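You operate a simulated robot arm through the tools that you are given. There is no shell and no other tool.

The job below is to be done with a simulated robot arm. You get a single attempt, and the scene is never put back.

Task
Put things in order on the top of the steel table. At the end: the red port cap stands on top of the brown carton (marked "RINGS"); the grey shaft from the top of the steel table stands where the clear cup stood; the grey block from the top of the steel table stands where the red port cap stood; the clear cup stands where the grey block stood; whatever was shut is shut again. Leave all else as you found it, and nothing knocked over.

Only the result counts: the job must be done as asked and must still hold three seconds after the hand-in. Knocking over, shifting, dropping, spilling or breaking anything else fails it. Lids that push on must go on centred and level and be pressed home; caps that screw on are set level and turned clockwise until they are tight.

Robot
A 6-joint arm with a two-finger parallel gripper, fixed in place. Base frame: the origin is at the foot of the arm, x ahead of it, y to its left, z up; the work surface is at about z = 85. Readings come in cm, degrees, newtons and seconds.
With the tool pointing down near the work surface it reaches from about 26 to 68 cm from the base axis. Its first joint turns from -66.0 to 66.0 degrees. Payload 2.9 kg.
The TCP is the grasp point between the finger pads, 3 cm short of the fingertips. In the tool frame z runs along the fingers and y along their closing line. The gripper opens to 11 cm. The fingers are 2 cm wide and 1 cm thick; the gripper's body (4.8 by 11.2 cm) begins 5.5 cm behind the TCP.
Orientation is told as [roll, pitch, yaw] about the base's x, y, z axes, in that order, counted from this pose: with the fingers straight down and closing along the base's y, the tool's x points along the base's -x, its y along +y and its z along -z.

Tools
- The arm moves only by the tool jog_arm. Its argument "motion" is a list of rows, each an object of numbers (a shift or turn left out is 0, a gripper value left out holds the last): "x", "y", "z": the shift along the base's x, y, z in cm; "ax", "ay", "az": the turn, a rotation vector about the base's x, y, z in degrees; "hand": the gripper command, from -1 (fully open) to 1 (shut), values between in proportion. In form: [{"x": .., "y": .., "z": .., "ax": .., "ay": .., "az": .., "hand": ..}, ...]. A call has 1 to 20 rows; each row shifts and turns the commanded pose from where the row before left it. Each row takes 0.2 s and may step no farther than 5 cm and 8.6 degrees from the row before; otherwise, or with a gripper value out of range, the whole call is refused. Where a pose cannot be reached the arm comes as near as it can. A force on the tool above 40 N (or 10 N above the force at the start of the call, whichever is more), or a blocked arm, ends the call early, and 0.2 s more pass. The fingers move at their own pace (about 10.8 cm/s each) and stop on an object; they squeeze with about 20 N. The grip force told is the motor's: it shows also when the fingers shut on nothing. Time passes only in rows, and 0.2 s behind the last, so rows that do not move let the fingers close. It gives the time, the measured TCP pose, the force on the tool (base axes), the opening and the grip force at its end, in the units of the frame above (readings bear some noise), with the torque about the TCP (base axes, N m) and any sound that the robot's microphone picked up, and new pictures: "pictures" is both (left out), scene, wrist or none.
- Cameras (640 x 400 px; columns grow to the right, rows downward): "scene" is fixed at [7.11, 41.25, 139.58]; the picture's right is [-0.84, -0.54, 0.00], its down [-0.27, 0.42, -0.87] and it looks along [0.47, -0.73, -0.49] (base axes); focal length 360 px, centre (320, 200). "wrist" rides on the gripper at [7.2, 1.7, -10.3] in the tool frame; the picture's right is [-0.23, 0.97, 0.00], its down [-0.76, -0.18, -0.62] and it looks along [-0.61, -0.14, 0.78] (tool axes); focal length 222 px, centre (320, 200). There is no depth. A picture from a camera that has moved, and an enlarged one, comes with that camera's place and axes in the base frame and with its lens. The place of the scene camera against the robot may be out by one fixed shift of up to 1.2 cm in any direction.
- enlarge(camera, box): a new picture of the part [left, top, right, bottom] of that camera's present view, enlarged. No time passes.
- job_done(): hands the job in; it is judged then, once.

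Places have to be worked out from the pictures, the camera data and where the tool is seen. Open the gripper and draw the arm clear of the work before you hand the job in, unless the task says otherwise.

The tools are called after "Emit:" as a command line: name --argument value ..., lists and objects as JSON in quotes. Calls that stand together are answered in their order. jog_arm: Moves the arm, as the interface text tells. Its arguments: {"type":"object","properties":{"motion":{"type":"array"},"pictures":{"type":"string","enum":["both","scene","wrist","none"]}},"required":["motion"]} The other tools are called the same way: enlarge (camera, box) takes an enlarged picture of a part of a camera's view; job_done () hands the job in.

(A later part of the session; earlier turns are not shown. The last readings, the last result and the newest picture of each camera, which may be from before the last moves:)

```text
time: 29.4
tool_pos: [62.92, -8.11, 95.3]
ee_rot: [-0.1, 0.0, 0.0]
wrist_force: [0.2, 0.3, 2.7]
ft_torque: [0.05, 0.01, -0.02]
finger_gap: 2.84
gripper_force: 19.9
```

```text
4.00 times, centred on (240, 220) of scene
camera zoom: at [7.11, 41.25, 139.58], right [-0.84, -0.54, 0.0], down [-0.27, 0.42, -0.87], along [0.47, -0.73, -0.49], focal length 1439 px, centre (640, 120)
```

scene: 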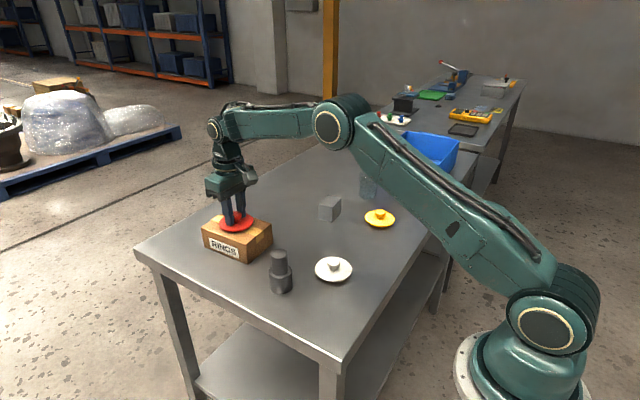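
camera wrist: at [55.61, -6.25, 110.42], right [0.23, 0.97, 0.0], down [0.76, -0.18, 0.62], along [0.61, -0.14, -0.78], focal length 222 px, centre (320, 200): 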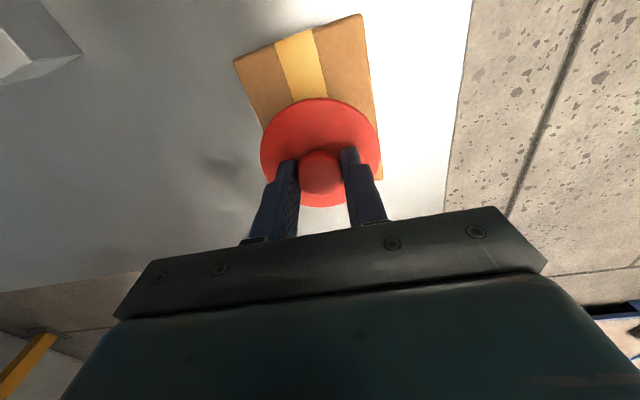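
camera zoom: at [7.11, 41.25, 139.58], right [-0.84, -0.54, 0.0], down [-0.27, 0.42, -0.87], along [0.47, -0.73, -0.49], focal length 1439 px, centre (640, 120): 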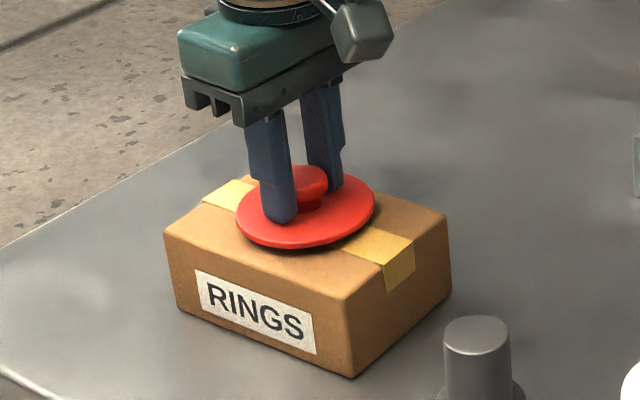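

Contact shows (2.7 N) and the cap sits on the carton. I release and raise the hand straight up.

Emit:
jog_arm --motion '[{"hand": 0.2}, {"hand": -0.1}, {}, {}, {"z": 0.5}, {"z": 1.5}, {"z": 2.5}, {"z": 3}, {"z": 3}, {}]' --pictures "both"

Emit:
enlarge --camera "scene" --box '[190, 170, 290, 270]'

```text
time: 31.6
tool_pos: [62.96, -8.0, 105.6]
ee_rot: [0.0, -0.1, 0.0]
wrist_force: [-0.7, 0.5, 0.9]
ft_torque: [-0.01, 0.0, 0.02]
finger_gap: 6.08
gripper_force: 0.1
camera wrist: at [55.62, -6.2, 116.07], right [0.23, 0.97, 0.0], down [0.76, -0.18, 0.62], along [0.61, -0.14, -0.78], focal length 222 px, centre (320, 200)
```

scene: 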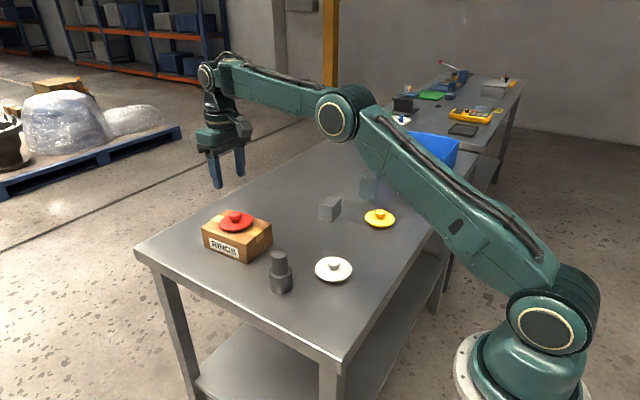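
wrist: 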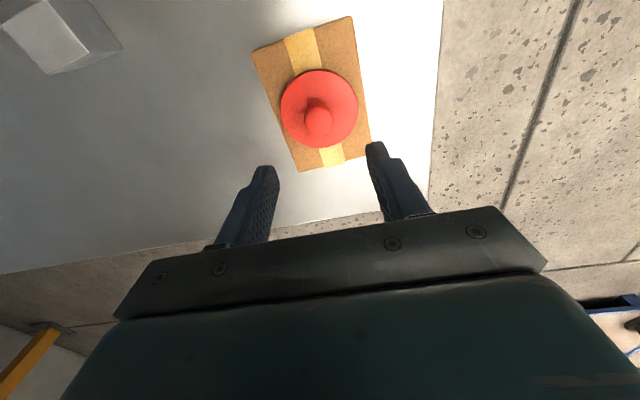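

```text
4.00 times, centred on (240, 220) of scene
camera zoom: at [7.11, 41.25, 139.58], right [-0.84, -0.54, 0.0], down [-0.27, 0.42, -0.87], along [0.47, -0.73, -0.49], focal length 1439 px, centre (640, 120)
```

zoom: 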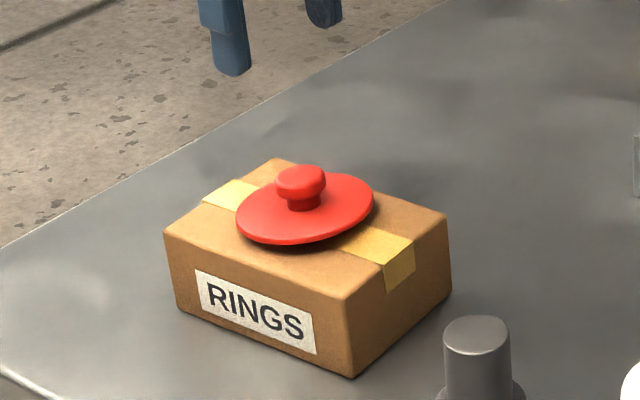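

The red cap now stands on the carton, and the carton hasn't moved. Next I go over to the grey block and look at it from above.

Emit:
jog_arm --motion '[{"x": -1, "y": -2.5, "z": 0}, {"x": -1.5, "y": -4}, {"x": -1.5, "y": -4}, {"x": -1.5, "y": -4}, {"x": -1.5, "y": -4, "z": -1}, {"x": -1, "y": -3, "z": -1}, {"x": -0.9, "y": -2.5, "hand": -0.55}, {}, {}]' --pictures "both"

Emit:
enlarge --camera "wrist" --box '[240, 20, 400, 140]'

```text
time: 33.6
tool_pos: [53.88, -32.15, 103.56]
ee_rot: [0.0, 0.0, 0.0]
wrist_force: [-0.7, -0.5, -0.3]
ft_torque: [0.02, 0.03, 0.01]
finger_gap: 8.54
gripper_force: 0.1
camera wrist: at [46.58, -30.45, 113.96], right [0.23, 0.97, 0.0], down [0.76, -0.18, 0.62], along [0.61, -0.14, -0.78], focal length 222 px, centre (320, 200)
```

scene: 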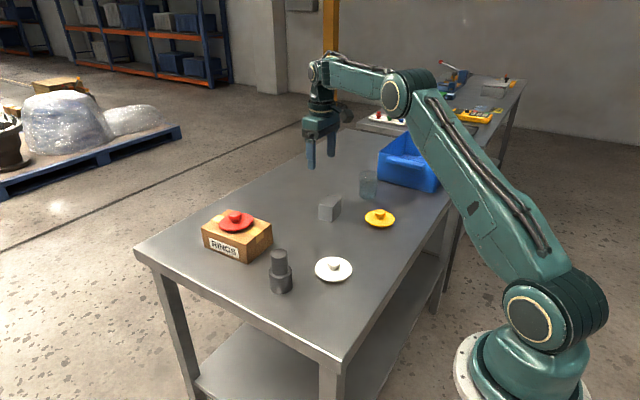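
wrist: 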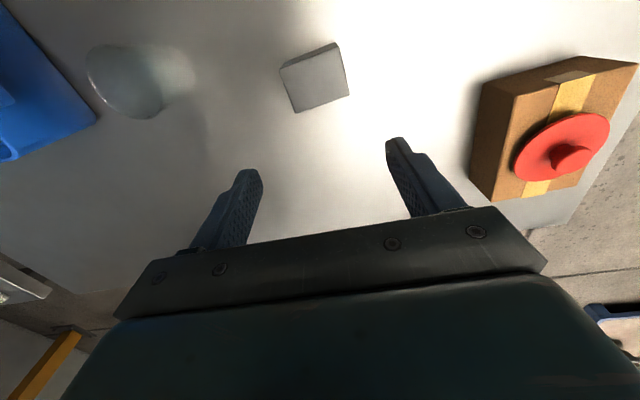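

```text
3.33 times, centred on (320, 80) of wrist
camera zoom: at [46.58, -30.45, 113.96], right [0.23, 0.97, 0.0], down [0.76, -0.18, 0.62], along [0.61, -0.14, -0.78], focal length 740 px, centre (320, 600)
```

zoom: 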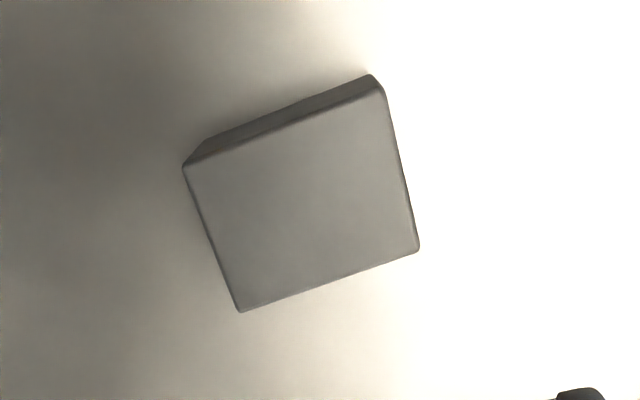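

The block's top corners give its centre at (50.96, -31.92), about 5.8 by 4.2 cm, 5 cm high, turned about 5° counter-clockwise. I align the hand over it, turn 5°, and come down part way.

Emit:
jog_arm --motion '[{"x": -1.5, "y": 0.1, "az": 2.5}, {"x": -1.4, "y": 0.1, "az": 2.5}, {"z": -2}, {"z": -2.5}, {"z": -2.5}, {"z": -1.5}, {}, {}]' --pictures "both"

Emit:
enlarge --camera "wrist" --box '[220, 80, 420, 230]'

Emit:
enlarge --camera "scene" --box '[290, 140, 390, 240]'

```text
time: 35.4
tool_pos: [51.08, -31.94, 95.24]
ee_rot: [0.0, -0.1, 5.0]
wrist_force: [-0.7, -0.9, 0.5]
ft_torque: [0.0, 0.0, 0.03]
finger_gap: 8.51
gripper_force: 0.1
camera wrist: at [43.66, -30.73, 105.58], right [0.14, 0.99, 0.0], down [0.77, -0.11, 0.62], along [0.62, -0.09, -0.78], focal length 222 px, centre (320, 200)
```

scene: 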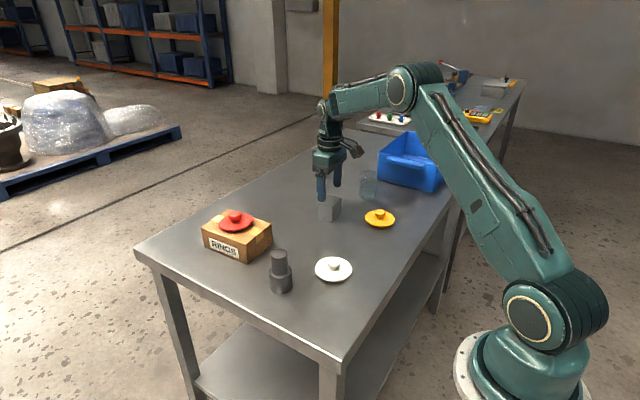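
wrist: 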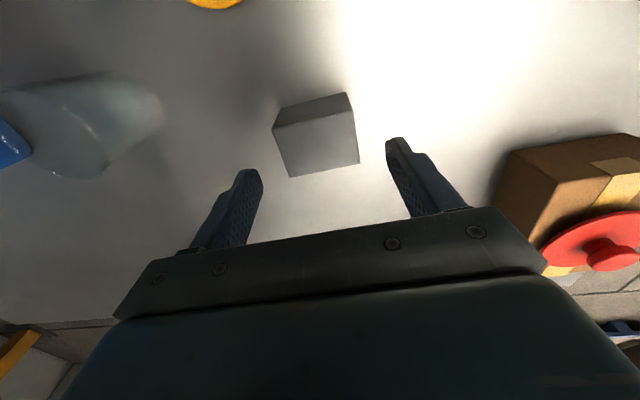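

```text
2.67 times, centred on (320, 155) of wrist
camera zoom: at [43.66, -30.73, 105.58], right [0.14, 0.99, 0.0], down [0.77, -0.11, 0.62], along [0.62, -0.09, -0.78], focal length 592 px, centre (320, 320)
```

zoom: 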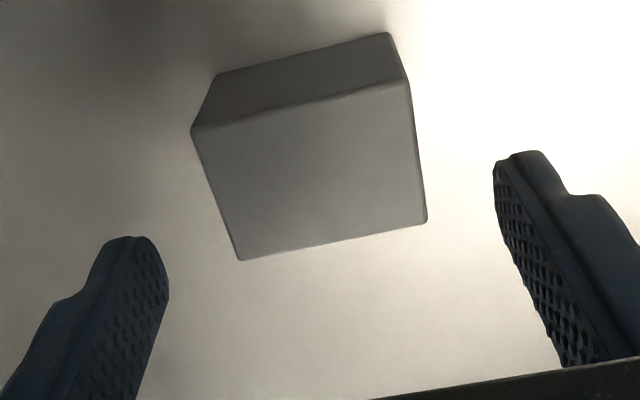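

```text
4.00 times, centred on (340, 190) of scene
camera zoom: at [7.11, 41.25, 139.58], right [-0.84, -0.54, 0.0], down [-0.27, 0.42, -0.87], along [0.47, -0.73, -0.49], focal length 1439 px, centre (240, 240)
```

zoom: 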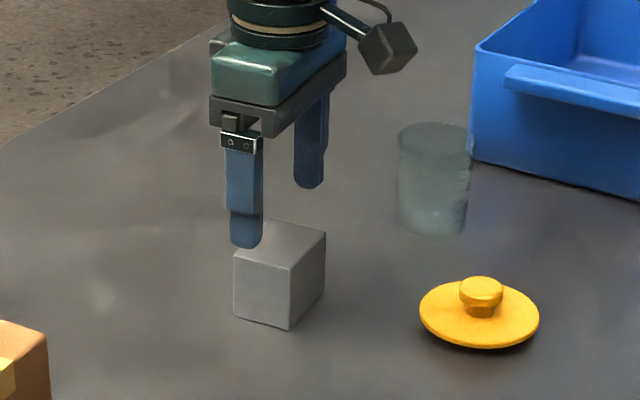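

The fingers straddle the block evenly. I descend to z 88.9 and close on it.

Emit:
jog_arm --motion '[{"z": -1.5}, {"z": -1.5}, {"z": -1.5}, {"z": -1.2}, {"z": -0.6}, {}, {"hand": 0}, {"hand": 1}, {"hand": 1}, {"hand": 1}]' --pictures "both"

Emit:
enlarge --camera "scene" --box '[290, 140, 390, 240]'

```text
time: 37.6
tool_pos: [51.07, -31.91, 88.84]
ee_rot: [-0.1, -0.1, 4.9]
wrist_force: [-0.5, 0.2, 0.0]
ft_torque: [-0.09, -0.07, 0.0]
finger_gap: 6.0
gripper_force: 20.0
camera wrist: at [43.64, -30.69, 99.3], right [0.14, 0.99, 0.0], down [0.77, -0.11, 0.62], along [0.62, -0.09, -0.78], focal length 222 px, centre (320, 200)
```

scene: 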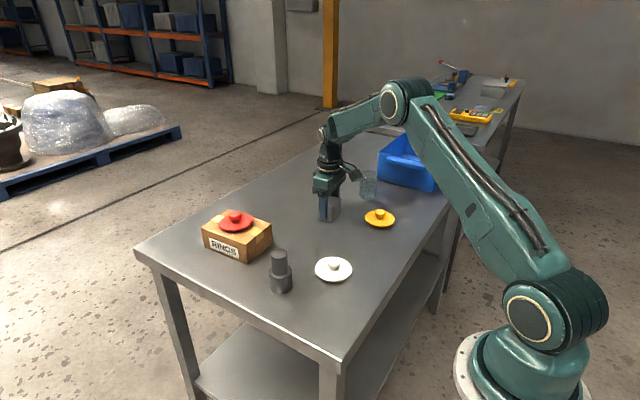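
wrist: 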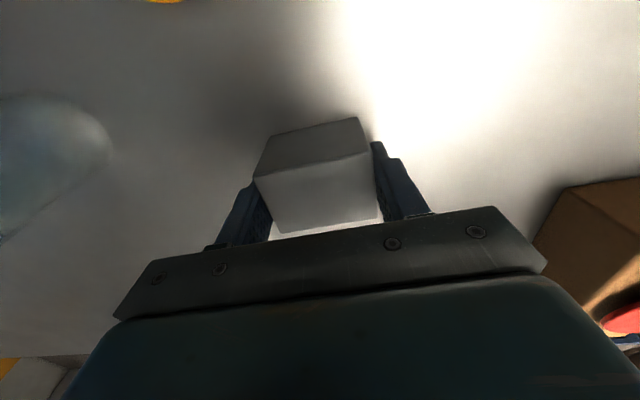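

```text
4.00 times, centred on (340, 190) of scene
camera zoom: at [7.12, 41.25, 139.58], right [-0.84, -0.54, 0.0], down [-0.27, 0.42, -0.87], along [0.47, -0.73, -0.49], focal length 1439 px, centre (240, 240)
```

zoom: 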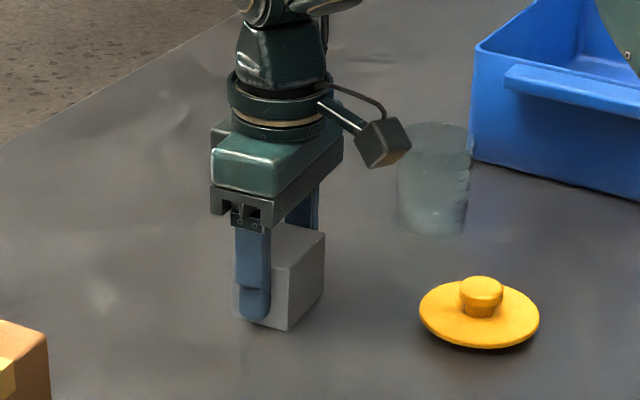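

The block is gripped at 6.0 cm. I lift it gently, then check the grip before carrying it.

Emit:
jog_arm --motion '[{"z": 0.2}, {"z": 0.3}, {"z": 0.5}, {"z": 0.7}, {"z": 0.9}, {"z": 1}, {"z": 1}, {"z": 1}, {"z": 1}, {"z": 0.8}, {"z": 0.6}, {}]' --pictures "scene"

Emit:
jog_arm --motion '[{"x": -0.5, "y": 0.3}, {"x": -0.9, "y": 0.5}, {"x": -1.2, "y": 0.7}, {"x": -1.3, "y": 0.75}, {"x": -1.3, "y": 0.75}, {"x": -1.3, "y": 0.75}, {"x": -1.3, "y": 0.75}, {"x": -1.3, "y": 0.75}, {"x": -1.3, "y": 0.75}, {"x": -1.2, "y": 0.6}, {"x": -0.9, "y": 0.5}, {"x": -0.55, "y": 0.36}, {}, {}]' --pictures "both"

Emit:
enlarge --camera "scene" --box '[300, 160, 420, 290]'

```text
time: 40.2
tool_pos: [51.12, -31.91, 96.9]
ee_rot: [0.0, 0.0, 5.0]
wrist_force: [0.7, 0.2, -3.6]
ft_torque: [-0.03, 0.01, 0.02]
finger_gap: 6.01
gripper_force: 19.9
```

scene: 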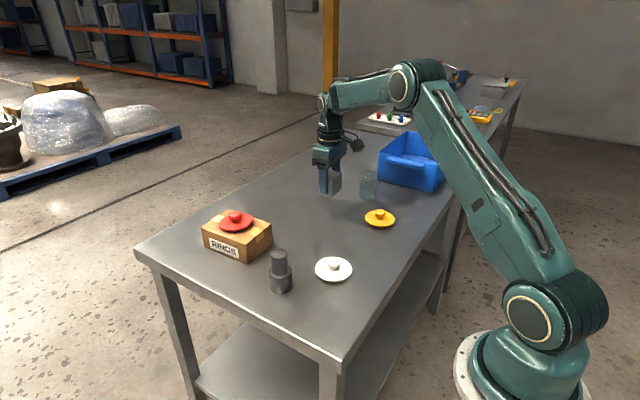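

```text
time: 43.2
tool_pos: [37.92, -24.23, 96.86]
ee_rot: [0.0, 0.0, 5.0]
wrist_force: [-0.7, 0.4, -3.0]
ft_torque: [-0.02, 0.01, 0.02]
finger_gap: 5.98
gripper_force: 20.2
camera wrist: at [30.47, -23.29, 107.26], right [0.14, 0.99, 0.0], down [0.77, -0.11, 0.62], along [0.62, -0.09, -0.78], focal length 222 px, centre (320, 200)
```

scene: 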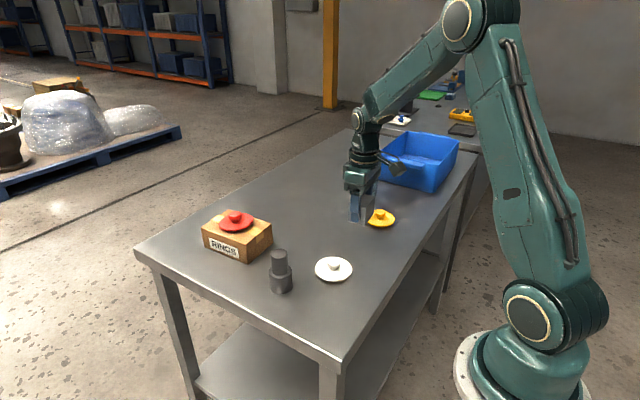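
wrist: 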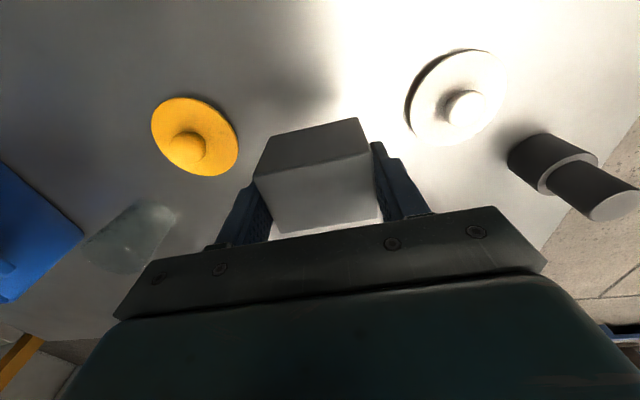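

```text
3.08 times, centred on (360, 225) of scene
camera zoom: at [7.12, 41.25, 139.58], right [-0.84, -0.54, 0.0], down [-0.27, 0.42, -0.87], along [0.47, -0.73, -0.49], focal length 1107 px, centre (197, 123)
```

zoom: 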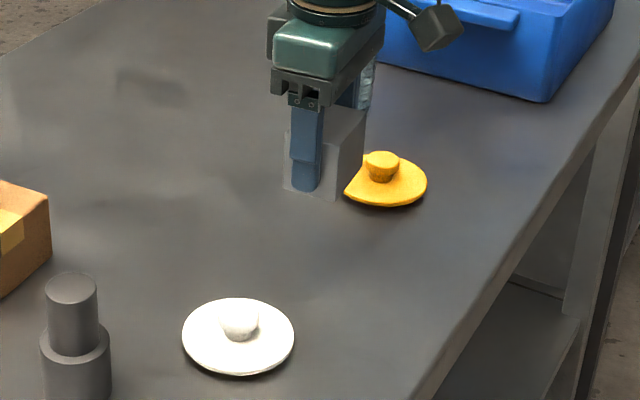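

The block is held (about 3 N) over the red cap's old place at about (37.95, -24.4). I lower it to just above the table.

Emit:
jog_arm --motion '[{"z": -0.5}, {"z": -1}, {"z": -1.2}, {"z": -1.2}, {"z": -1.2}, {"z": -1}, {"z": -0.7}, {"z": -0.5}, {"z": -0.3}, {}, {}]' --pictures "both"

Emit:
enlarge --camera "scene" --box '[310, 180, 410, 280]'

```text
time: 45.6
tool_pos: [37.85, -24.42, 89.27]
ee_rot: [0.0, 0.1, 5.1]
wrist_force: [0.1, 0.2, -3.3]
ft_torque: [0.01, 0.0, 0.01]
finger_gap: 5.99
gripper_force: 19.9
camera wrist: at [30.49, -23.27, 99.64], right [0.14, 0.99, 0.0], down [0.77, -0.11, 0.62], along [0.62, -0.09, -0.78], focal length 222 px, centre (320, 200)
```

scene: 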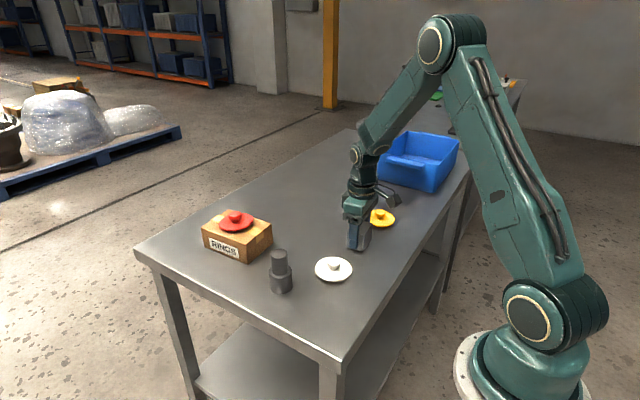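
wrist: 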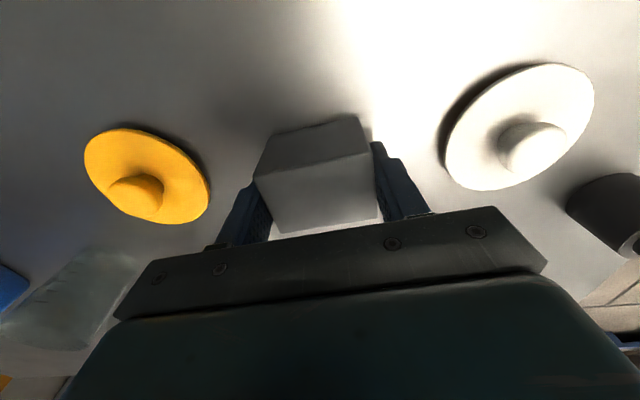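

```text
4.00 times, centred on (360, 230) of scene
camera zoom: at [7.12, 41.25, 139.58], right [-0.84, -0.54, 0.0], down [-0.27, 0.42, -0.87], along [0.47, -0.73, -0.49], focal length 1439 px, centre (160, 80)
```

zoom: 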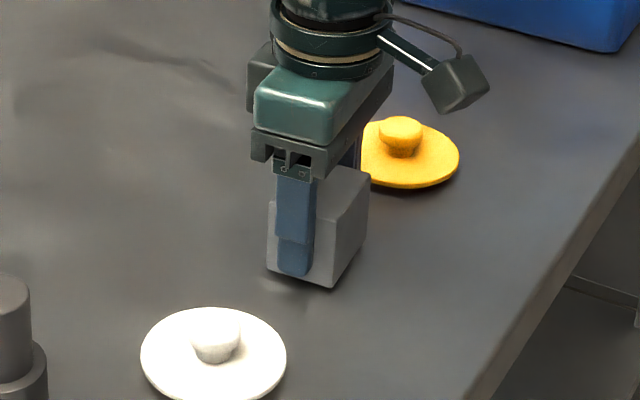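

The block sits just above the table right at the red cap's old spot. I lower in small steps to contact.

Emit:
jog_arm --motion '[{"z": -0.15}, {"z": -0.15}, {}]' --pictures "none"

Emit:
jog_arm --motion '[{"z": -0.1}, {}]' --pictures "none"

```text
time: 46.4
tool_pos: [37.87, -24.45, 89.01]
ee_rot: [-0.1, 0.0, 5.1]
wrist_force: [0.6, 0.3, -3.6]
ft_torque: [0.01, 0.0, 0.05]
finger_gap: 5.99
gripper_force: 19.9
```

```text
time: 47.0
tool_pos: [37.92, -24.49, 88.83]
ee_rot: [0.0, 0.0, 5.0]
wrist_force: [-1.1, 0.3, 1.7]
ft_torque: [0.09, -0.01, 0.01]
finger_gap: 6.0
gripper_force: 20.2
```

Force changed from -3.6 to +1.7 N: the block is down on the table. I open the fingers and rise straight up.

Emit:
jog_arm --motion '[{"hand": -0.3}, {"hand": -0.55}, {}, {"z": 0.5}, {"z": 1.5}, {"z": 3}, {"z": 4}, {"z": 4}, {}]' --pictures "both"

Emit:
enlarge --camera "scene" --box '[310, 180, 410, 280]'

```text
time: 49.0
tool_pos: [37.94, -24.12, 101.96]
ee_rot: [0.0, 0.1, 5.1]
wrist_force: [0.0, -0.1, 0.4]
ft_torque: [-0.02, 0.02, -0.01]
finger_gap: 8.52
gripper_force: 0.0
camera wrist: at [30.45, -23.08, 112.32], right [0.14, 0.99, 0.0], down [0.77, -0.11, 0.62], along [0.62, -0.09, -0.78], focal length 222 px, centre (320, 200)
```

scene: 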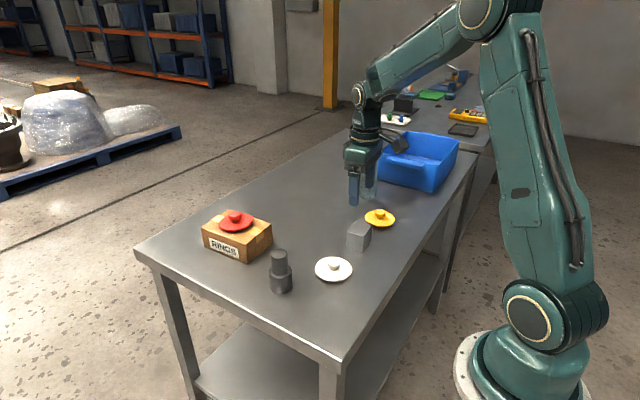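
wrist: 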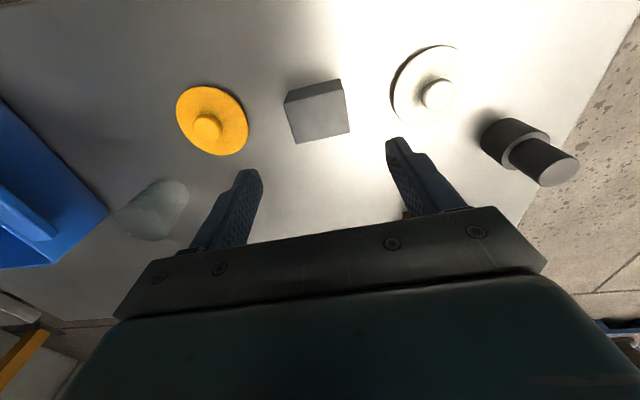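

```text
4.00 times, centred on (360, 230) of scene
camera zoom: at [7.11, 41.25, 139.58], right [-0.84, -0.54, 0.0], down [-0.27, 0.42, -0.87], along [0.47, -0.73, -0.49], focal length 1439 px, centre (160, 80)
```

zoom: 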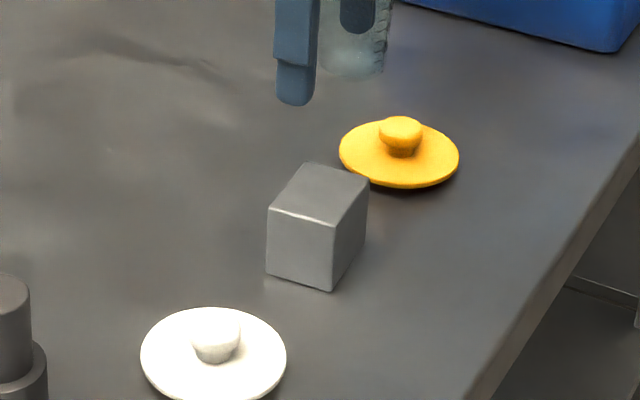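

The block stands where the red cap was. Now I move high toward the cup, squaring the hand, to look at the cup from above.

Emit:
jog_arm --motion '[{"x": 1.0, "y": -2.5, "z": 0.5, "az": -2.5}, {"x": 1.7, "y": -4, "z": 0.5, "az": -2.5}, {"x": 1.7, "y": -4, "z": 0.5}, {"x": 1.7, "y": -4, "z": 0.5}, {"x": 1.7, "y": -4}, {"x": 1.3, "y": -2.5}, {"x": 0.9, "y": -1.8}, {}, {}]' --pictures "both"

Emit:
enlarge --camera "wrist" --box '[220, 20, 420, 170]'

Emit:
enlarge --camera "scene" --box '[320, 120, 440, 230]'

```text
time: 51.0
tool_pos: [47.2, -45.74, 103.54]
ee_rot: [0.0, 0.1, 0.0]
wrist_force: [-0.2, -0.3, -0.2]
ft_torque: [-0.02, -0.01, 0.0]
finger_gap: 8.53
gripper_force: 0.1
out of reach, approached as far as the arm can: row 7
camera wrist: at [39.83, -44.02, 113.99], right [0.23, 0.97, 0.0], down [0.76, -0.18, 0.62], along [0.61, -0.14, -0.78], focal length 222 px, centre (320, 200)
```

scene: 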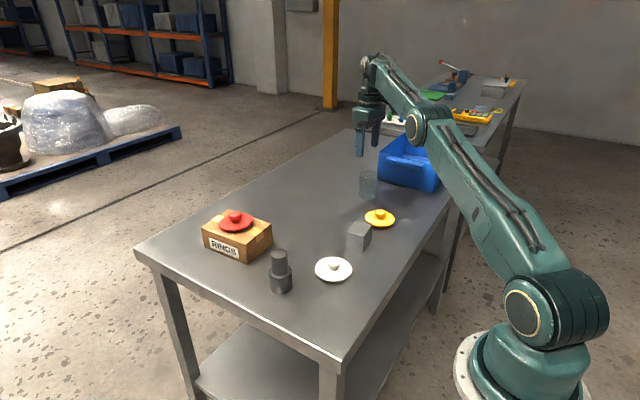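
wrist: 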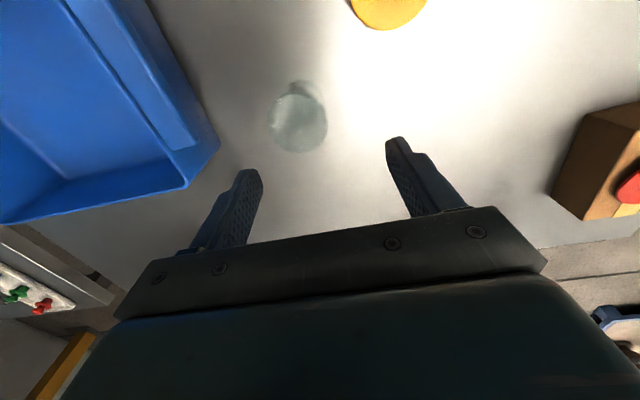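

```text
2.67 times, centred on (320, 95) of wrist
camera zoom: at [39.83, -44.02, 113.99], right [0.23, 0.97, 0.0], down [0.76, -0.18, 0.62], along [0.61, -0.14, -0.78], focal length 592 px, centre (320, 480)
```

zoom: 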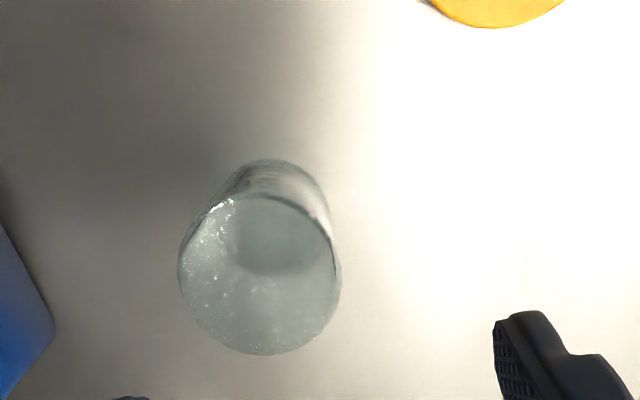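

```text
3.64 times, centred on (380, 175) of scene
camera zoom: at [7.11, 41.25, 139.58], right [-0.84, -0.54, 0.0], down [-0.27, 0.42, -0.87], along [0.47, -0.73, -0.49], focal length 1309 px, centre (102, 291)
```

zoom: 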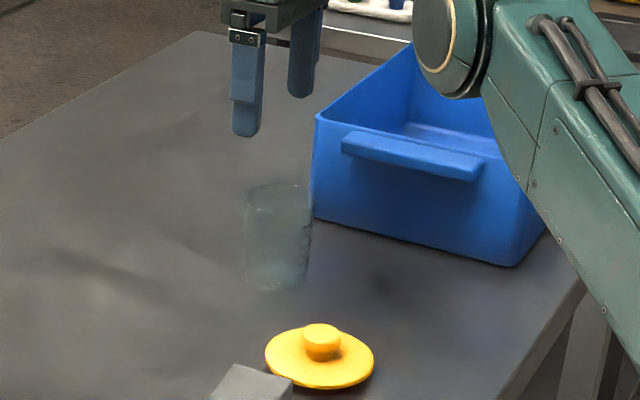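

The hand met its reach limit at this height (reach grows lower down). The cup is about 6.05 cm wide, 7.3 cm tall, centred near (47.1, -48.05); I descend to z 97 and then shift over it, tips staying above the rim.

Emit:
jog_arm --motion '[{"z": -2}, {"z": -2}, {"z": -2.3}, {}]' --pictures "none"

```text
time: 52.0
tool_pos: [47.17, -45.97, 97.21]
ee_rot: [0.0, 0.0, -0.1]
wrist_force: [0.9, 0.0, -0.3]
ft_torque: [-0.01, 0.0, 0.04]
finger_gap: 8.54
gripper_force: 0.1
```

The arm is at (47.17, -45.97, 97.2). I shift sideways over the cup's centre and look.

Emit:
jog_arm --motion '[{"y": -0.7}, {"y": -0.7}, {"y": -0.6}, {}, {}]' --pictures "both"

Emit:
enlarge --camera "wrist" --box '[220, 80, 420, 230]'

Emit:
enlarge --camera "scene" --box '[320, 120, 440, 230]'

```text
time: 53.2
tool_pos: [47.11, -47.96, 97.31]
ee_rot: [0.0, 0.1, 0.0]
wrist_force: [0.1, 0.4, 0.6]
ft_torque: [-0.03, -0.02, -0.03]
finger_gap: 8.53
gripper_force: 0.1
camera wrist: at [39.79, -46.12, 107.71], right [0.23, 0.97, 0.0], down [0.76, -0.18, 0.62], along [0.61, -0.14, -0.78], focal length 222 px, centre (320, 200)
```

scene: 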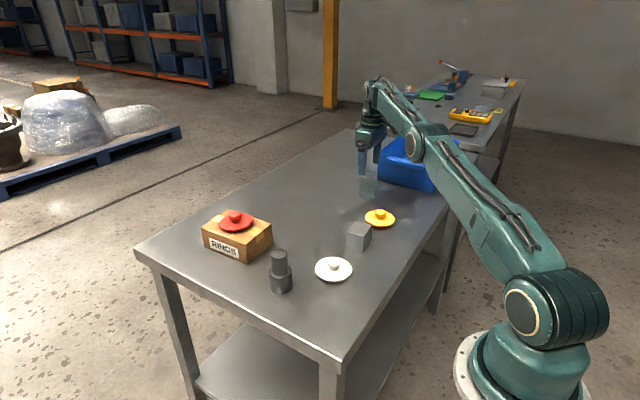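
wrist: 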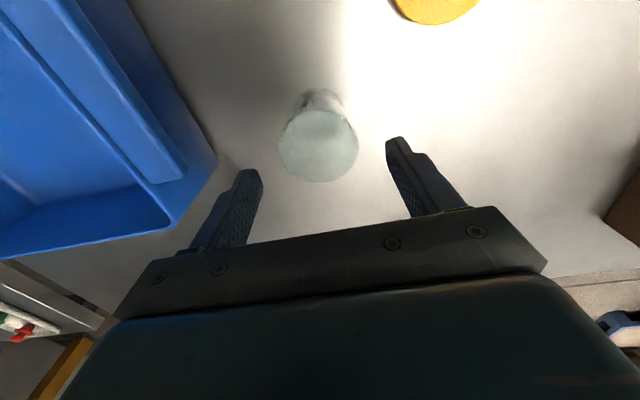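

```text
2.67 times, centred on (320, 155) of wrist
camera zoom: at [39.79, -46.12, 107.71], right [0.23, 0.97, 0.0], down [0.76, -0.18, 0.62], along [0.61, -0.14, -0.78], focal length 592 px, centre (320, 320)
```

zoom: 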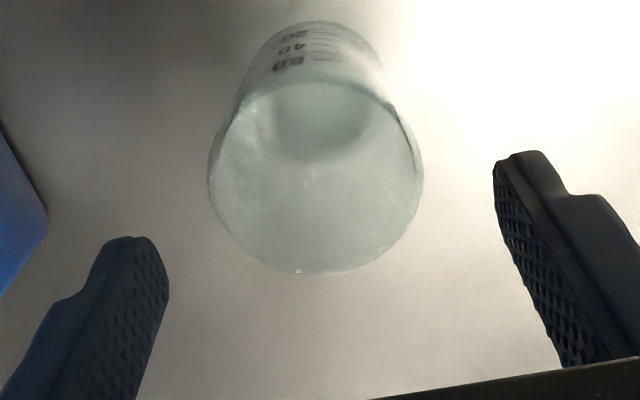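

```text
3.64 times, centred on (380, 175) of scene
camera zoom: at [7.11, 41.25, 139.58], right [-0.84, -0.54, 0.0], down [-0.27, 0.42, -0.87], along [0.47, -0.73, -0.49], focal length 1309 px, centre (102, 291)
```

zoom: 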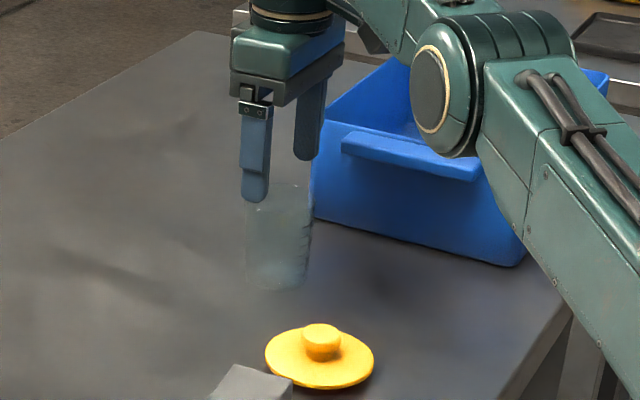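

The hand is centred over the cup within about 1 mm and the fingers clear it on both sides. I descend to z 89 slowly.

Emit:
jog_arm --motion '[{"z": -1}, {"z": -1.2}, {"z": -1.2}, {"z": -1.2}, {"z": -1.2}, {"z": -1.2}, {"z": -0.8}, {"z": -0.5}, {}, {}]' --pictures "both"

Emit:
enlarge --camera "scene" --box '[320, 120, 440, 230]'

```text
time: 55.4
tool_pos: [47.16, -47.81, 89.14]
ee_rot: [0.0, 0.0, 0.0]
wrist_force: [1.3, 0.5, -0.2]
ft_torque: [0.0, -0.02, 0.01]
finger_gap: 8.52
gripper_force: 0.1
camera wrist: at [39.85, -46.04, 99.47], right [0.23, 0.97, 0.0], down [0.76, -0.18, 0.62], along [0.61, -0.14, -0.78], focal length 222 px, centre (320, 200)
```

scene: 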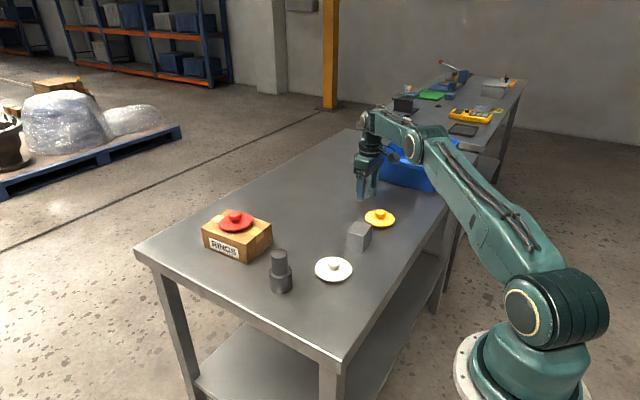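
wrist: 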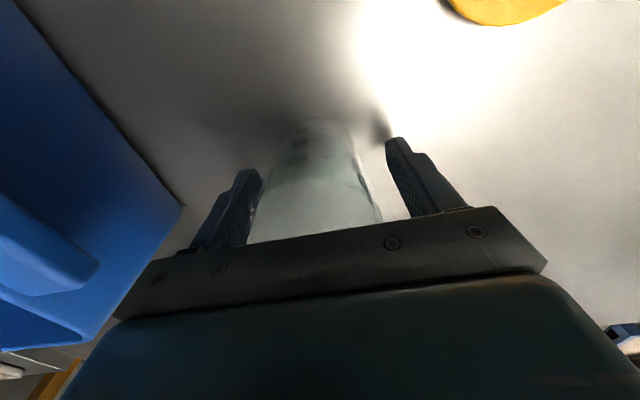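

```text
3.64 times, centred on (380, 175) of scene
camera zoom: at [7.11, 41.25, 139.58], right [-0.84, -0.54, 0.0], down [-0.27, 0.42, -0.87], along [0.47, -0.73, -0.49], focal length 1309 px, centre (102, 291)
```

zoom: 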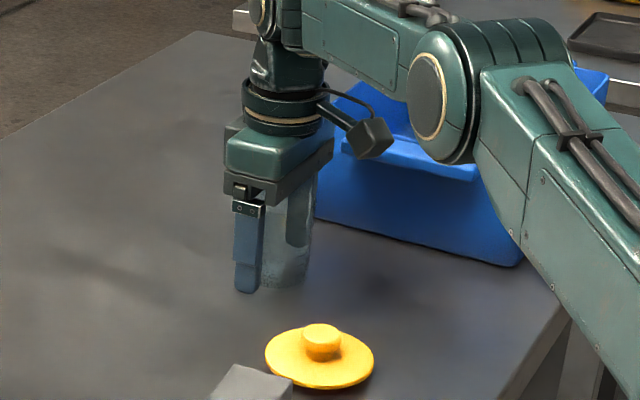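

The cup looks about 0.2 cm toward -y from the finger centre line. I shift by that and close the fingers gently on the cup.

Emit:
jog_arm --motion '[{"y": -0.2}, {}, {"hand": -0.3}, {"hand": -0.15}, {"hand": -0.05}, {"hand": 0.2}, {"hand": 0.2}, {}]' --pictures "both"

Emit:
enlarge --camera "scene" --box '[320, 120, 440, 230]'

```text
time: 57.2
tool_pos: [47.22, -48.0, 89.03]
ee_rot: [0.1, 0.0, 0.0]
wrist_force: [-0.1, -0.3, 0.4]
ft_torque: [0.01, -0.01, 0.0]
finger_gap: 5.86
gripper_force: 20.0
camera wrist: at [39.81, -46.25, 99.47], right [0.23, 0.97, 0.0], down [0.76, -0.18, 0.62], along [0.61, -0.14, -0.78], focal length 222 px, centre (320, 200)
```

scene: 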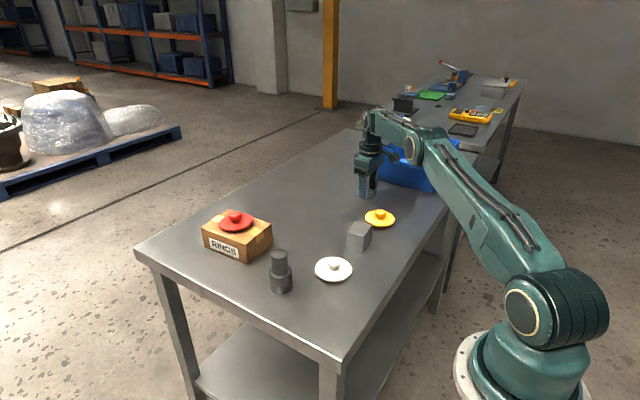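
wrist: 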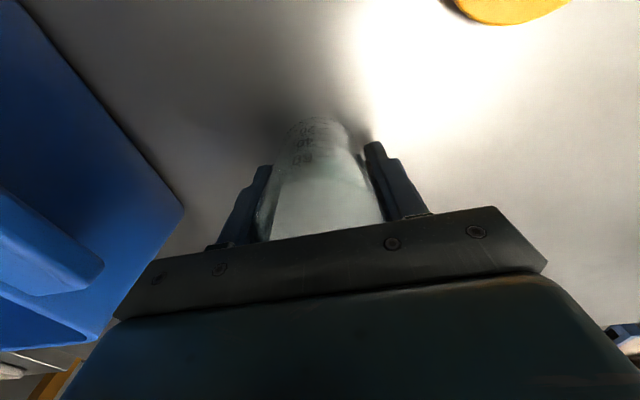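

```text
3.64 times, centred on (380, 175) of scene
camera zoom: at [7.11, 41.25, 139.58], right [-0.84, -0.54, 0.0], down [-0.27, 0.42, -0.87], along [0.47, -0.73, -0.49], focal length 1309 px, centre (102, 291)
```

zoom: 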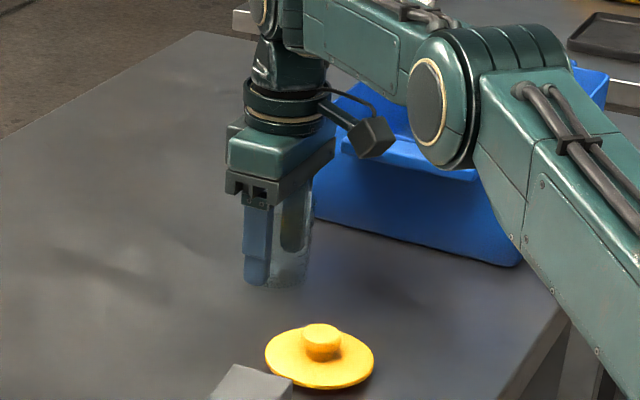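

The cup is held at 5.86 cm. I lift it slowly and keep it level.

Emit:
jog_arm --motion '[{"z": 0.15}, {"z": 0.25}, {"z": 0.4}, {"z": 0.6}, {"z": 0.7}, {"z": 0.7}, {"z": 0.7}, {"z": 0.6}, {"z": 0.4}, {"z": 0.2}, {}]' --pictures "both"

Emit:
enlarge --camera "scene" --box '[320, 120, 440, 230]'

```text
time: 59.6
tool_pos: [47.21, -48.07, 93.74]
ee_rot: [-0.1, 0.0, 0.0]
wrist_force: [-0.2, 0.3, -0.6]
ft_torque: [0.02, 0.01, 0.03]
finger_gap: 5.87
gripper_force: 20.0
camera wrist: at [39.83, -46.23, 104.09], right [0.23, 0.97, 0.0], down [0.76, -0.18, 0.62], along [0.61, -0.14, -0.78], focal length 222 px, centre (320, 200)
```

scene: 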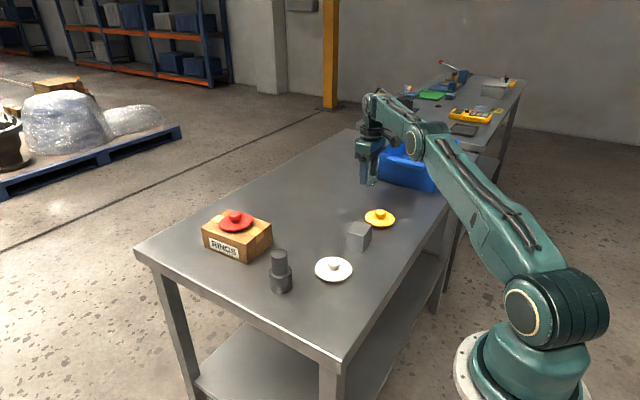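
wrist: 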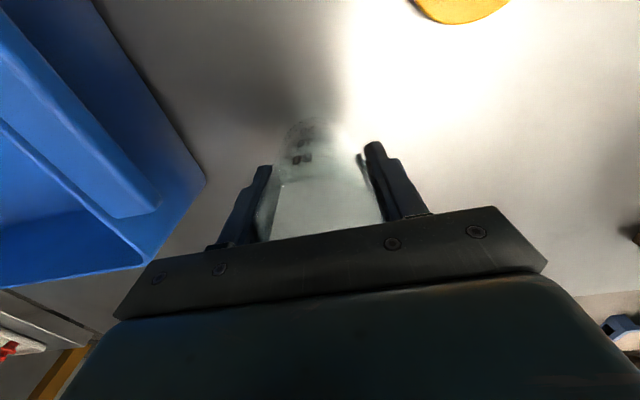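

```text
3.64 times, centred on (380, 175) of scene
camera zoom: at [7.11, 41.25, 139.58], right [-0.84, -0.54, 0.0], down [-0.27, 0.42, -0.87], along [0.47, -0.73, -0.49], focal length 1309 px, centre (102, 291)
```

zoom: 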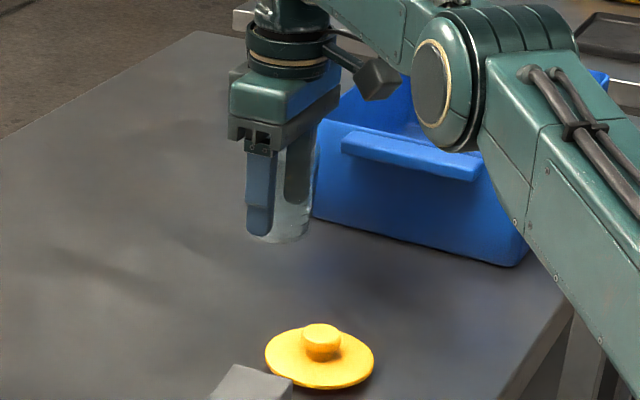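

The cup hangs level in the grip and weighs little. I carry it to the block's old place (51.05, -31.92).

Emit:
jog_arm --motion '[{"x": 0.1, "y": 0.3}, {"x": 0.15, "y": 0.6}, {"x": 0.2, "y": 0.9}, {"x": 0.25, "y": 1}, {"x": 0.25, "y": 1.1}, {"x": 0.25, "y": 1.1}, {"x": 0.25, "y": 1.1}, {"x": 0.25, "y": 1.1}, {"x": 0.25, "y": 1.1}, {"x": 0.25, "y": 1.1}, {"x": 0.25, "y": 1.1}, {"x": 0.25, "y": 1.1}, {"x": 0.25, "y": 1.1}, {"x": 0.25, "y": 1.1}, {"x": 0.25, "y": 0.9}, {"x": 0.2, "y": 0.7}, {"x": 0.1, "y": 0.5}, {"x": 0.1, "y": 0.2}, {}, {}]' --pictures "both"

```text
time: 63.8
tool_pos: [50.9, -31.99, 93.95]
ee_rot: [-0.1, 0.0, 0.0]
wrist_force: [-0.3, -0.4, -0.5]
ft_torque: [0.0, -0.03, 0.05]
finger_gap: 5.87
gripper_force: 19.6
camera wrist: at [43.63, -30.21, 104.3], right [0.23, 0.97, 0.0], down [0.76, -0.18, 0.62], along [0.61, -0.14, -0.78], focal length 222 px, centre (320, 200)
```

scene: 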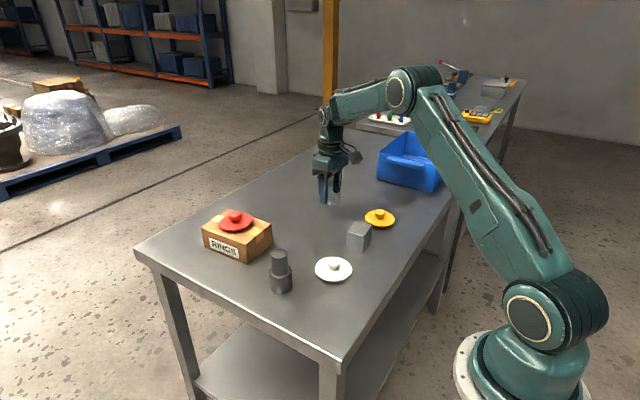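
wrist: 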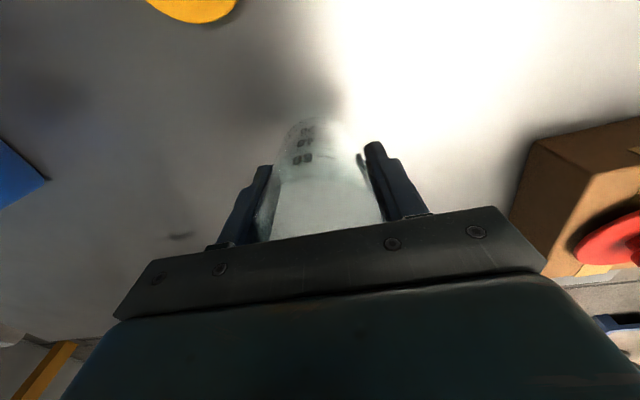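

The cup is over the block's old place at about (51.0, -31.97). I lower it slowly to just above the table.

Emit:
jog_arm --motion '[{"x": 0.05, "y": 0.05, "z": -0.3}, {"z": -0.6}, {"z": -0.8}, {"z": -0.8}, {"z": -0.8}, {"z": -0.6}, {"z": -0.4}, {"z": -0.2}, {}]' --pictures "none"

Emit:
jog_arm --motion '[{"z": -0.1}, {"z": -0.1}, {}]' --pictures "scene"

Emit:
enlarge --camera "scene" --box '[280, 140, 400, 240]'

```text
time: 65.8
tool_pos: [50.95, -31.82, 89.33]
ee_rot: [0.0, 0.0, 0.0]
wrist_force: [-0.3, 0.8, -0.5]
ft_torque: [0.0, 0.01, 0.01]
finger_gap: 5.84
gripper_force: 20.3
```

```text
time: 66.6
tool_pos: [51.04, -31.88, 89.06]
ee_rot: [0.1, 0.1, -0.1]
wrist_force: [0.2, 0.0, -0.7]
ft_torque: [0.04, 0.01, 0.0]
finger_gap: 5.86
gripper_force: 20.2
```

scene: 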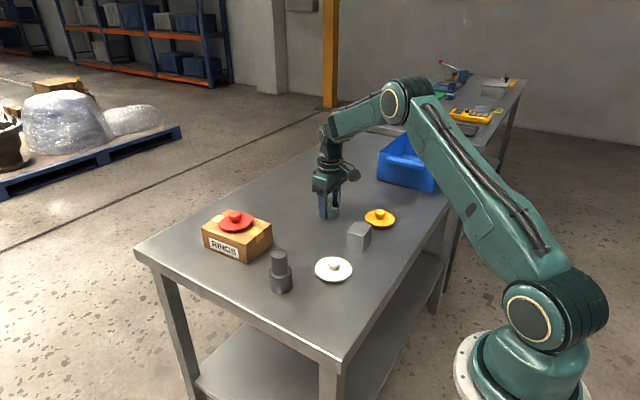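

```text
4.00 times, centred on (340, 190) of scene
camera zoom: at [7.11, 41.25, 139.58], right [-0.84, -0.54, 0.0], down [-0.27, 0.42, -0.87], along [0.47, -0.73, -0.49], focal length 1439 px, centre (240, 240)
```

zoom: 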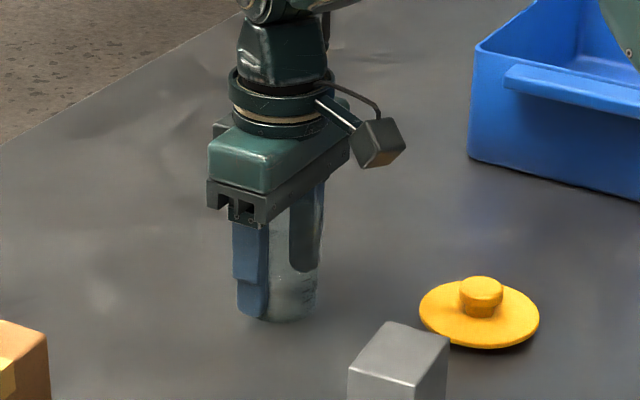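

Force still reads about -0.7 N (cup weight), so it is nearly down. I lower in 0.1 cm steps until contact shows.

Emit:
jog_arm --motion '[{"z": -0.07}, {}]' --pictures "none"

Emit:
jog_arm --motion '[{"z": -0.07}, {}]' --pictures "none"

```text
time: 67.2
tool_pos: [51.08, -31.78, 89.07]
ee_rot: [0.0, 0.0, 0.0]
wrist_force: [0.5, -0.5, 1.0]
ft_torque: [0.0, 0.02, -0.03]
finger_gap: 5.86
gripper_force: 19.8
```

```text
time: 67.8
tool_pos: [50.97, -31.87, 89.09]
ee_rot: [-0.1, 0.0, 0.0]
wrist_force: [0.0, 1.3, 8.1]
ft_torque: [0.07, 0.05, -0.03]
finger_gap: 5.86
gripper_force: 19.8
```

The cup is on the table (8 N). I ease off by 0.05 cm, open the fingers, and rise.

Emit:
jog_arm --motion '[{"z": 0.05}, {"hand": -0.2}, {"hand": -0.35}, {"hand": -0.5}, {}, {"z": 0.5}, {"z": 1}, {"z": 2}, {"z": 3}, {"z": 4}, {"z": 3}, {}]' --pictures "both"

Emit:
enlarge --camera "scene" --box '[280, 140, 400, 240]'

```text
time: 70.4
tool_pos: [51.05, -31.79, 102.36]
ee_rot: [0.0, 0.0, 0.0]
wrist_force: [0.4, 0.0, -0.2]
ft_torque: [0.01, 0.0, -0.02]
finger_gap: 8.24
gripper_force: 0.0
camera wrist: at [43.68, -30.06, 112.73], right [0.23, 0.97, 0.0], down [0.76, -0.18, 0.62], along [0.61, -0.14, -0.78], focal length 222 px, centre (320, 200)
```

scene: 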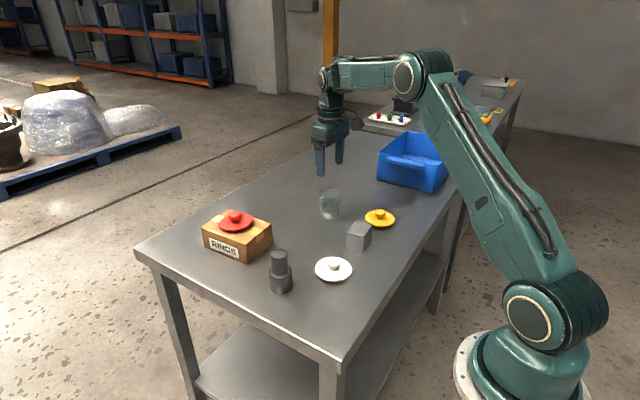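
wrist: 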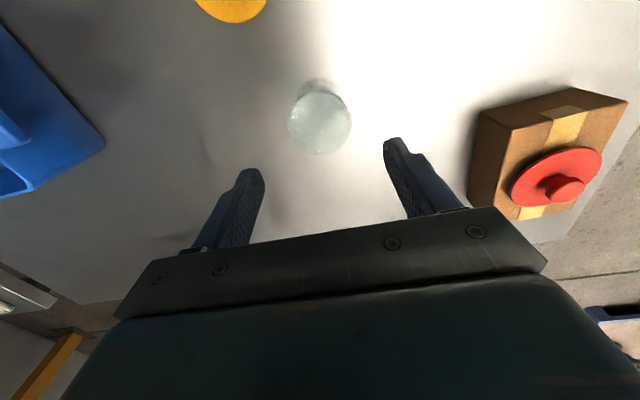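

```text
4.00 times, centred on (340, 190) of scene
camera zoom: at [7.11, 41.25, 139.58], right [-0.84, -0.54, 0.0], down [-0.27, 0.42, -0.87], along [0.47, -0.73, -0.49], focal length 1439 px, centre (240, 240)
```

zoom: 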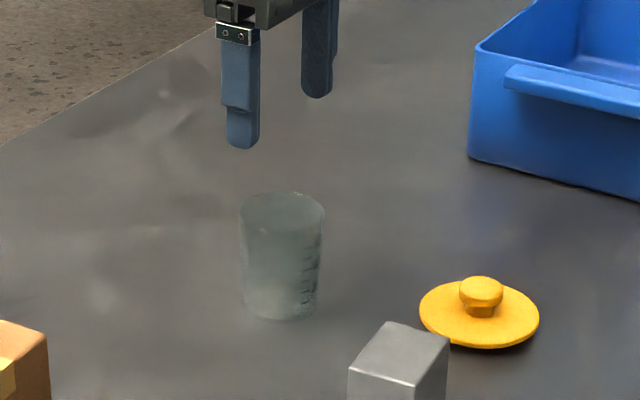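

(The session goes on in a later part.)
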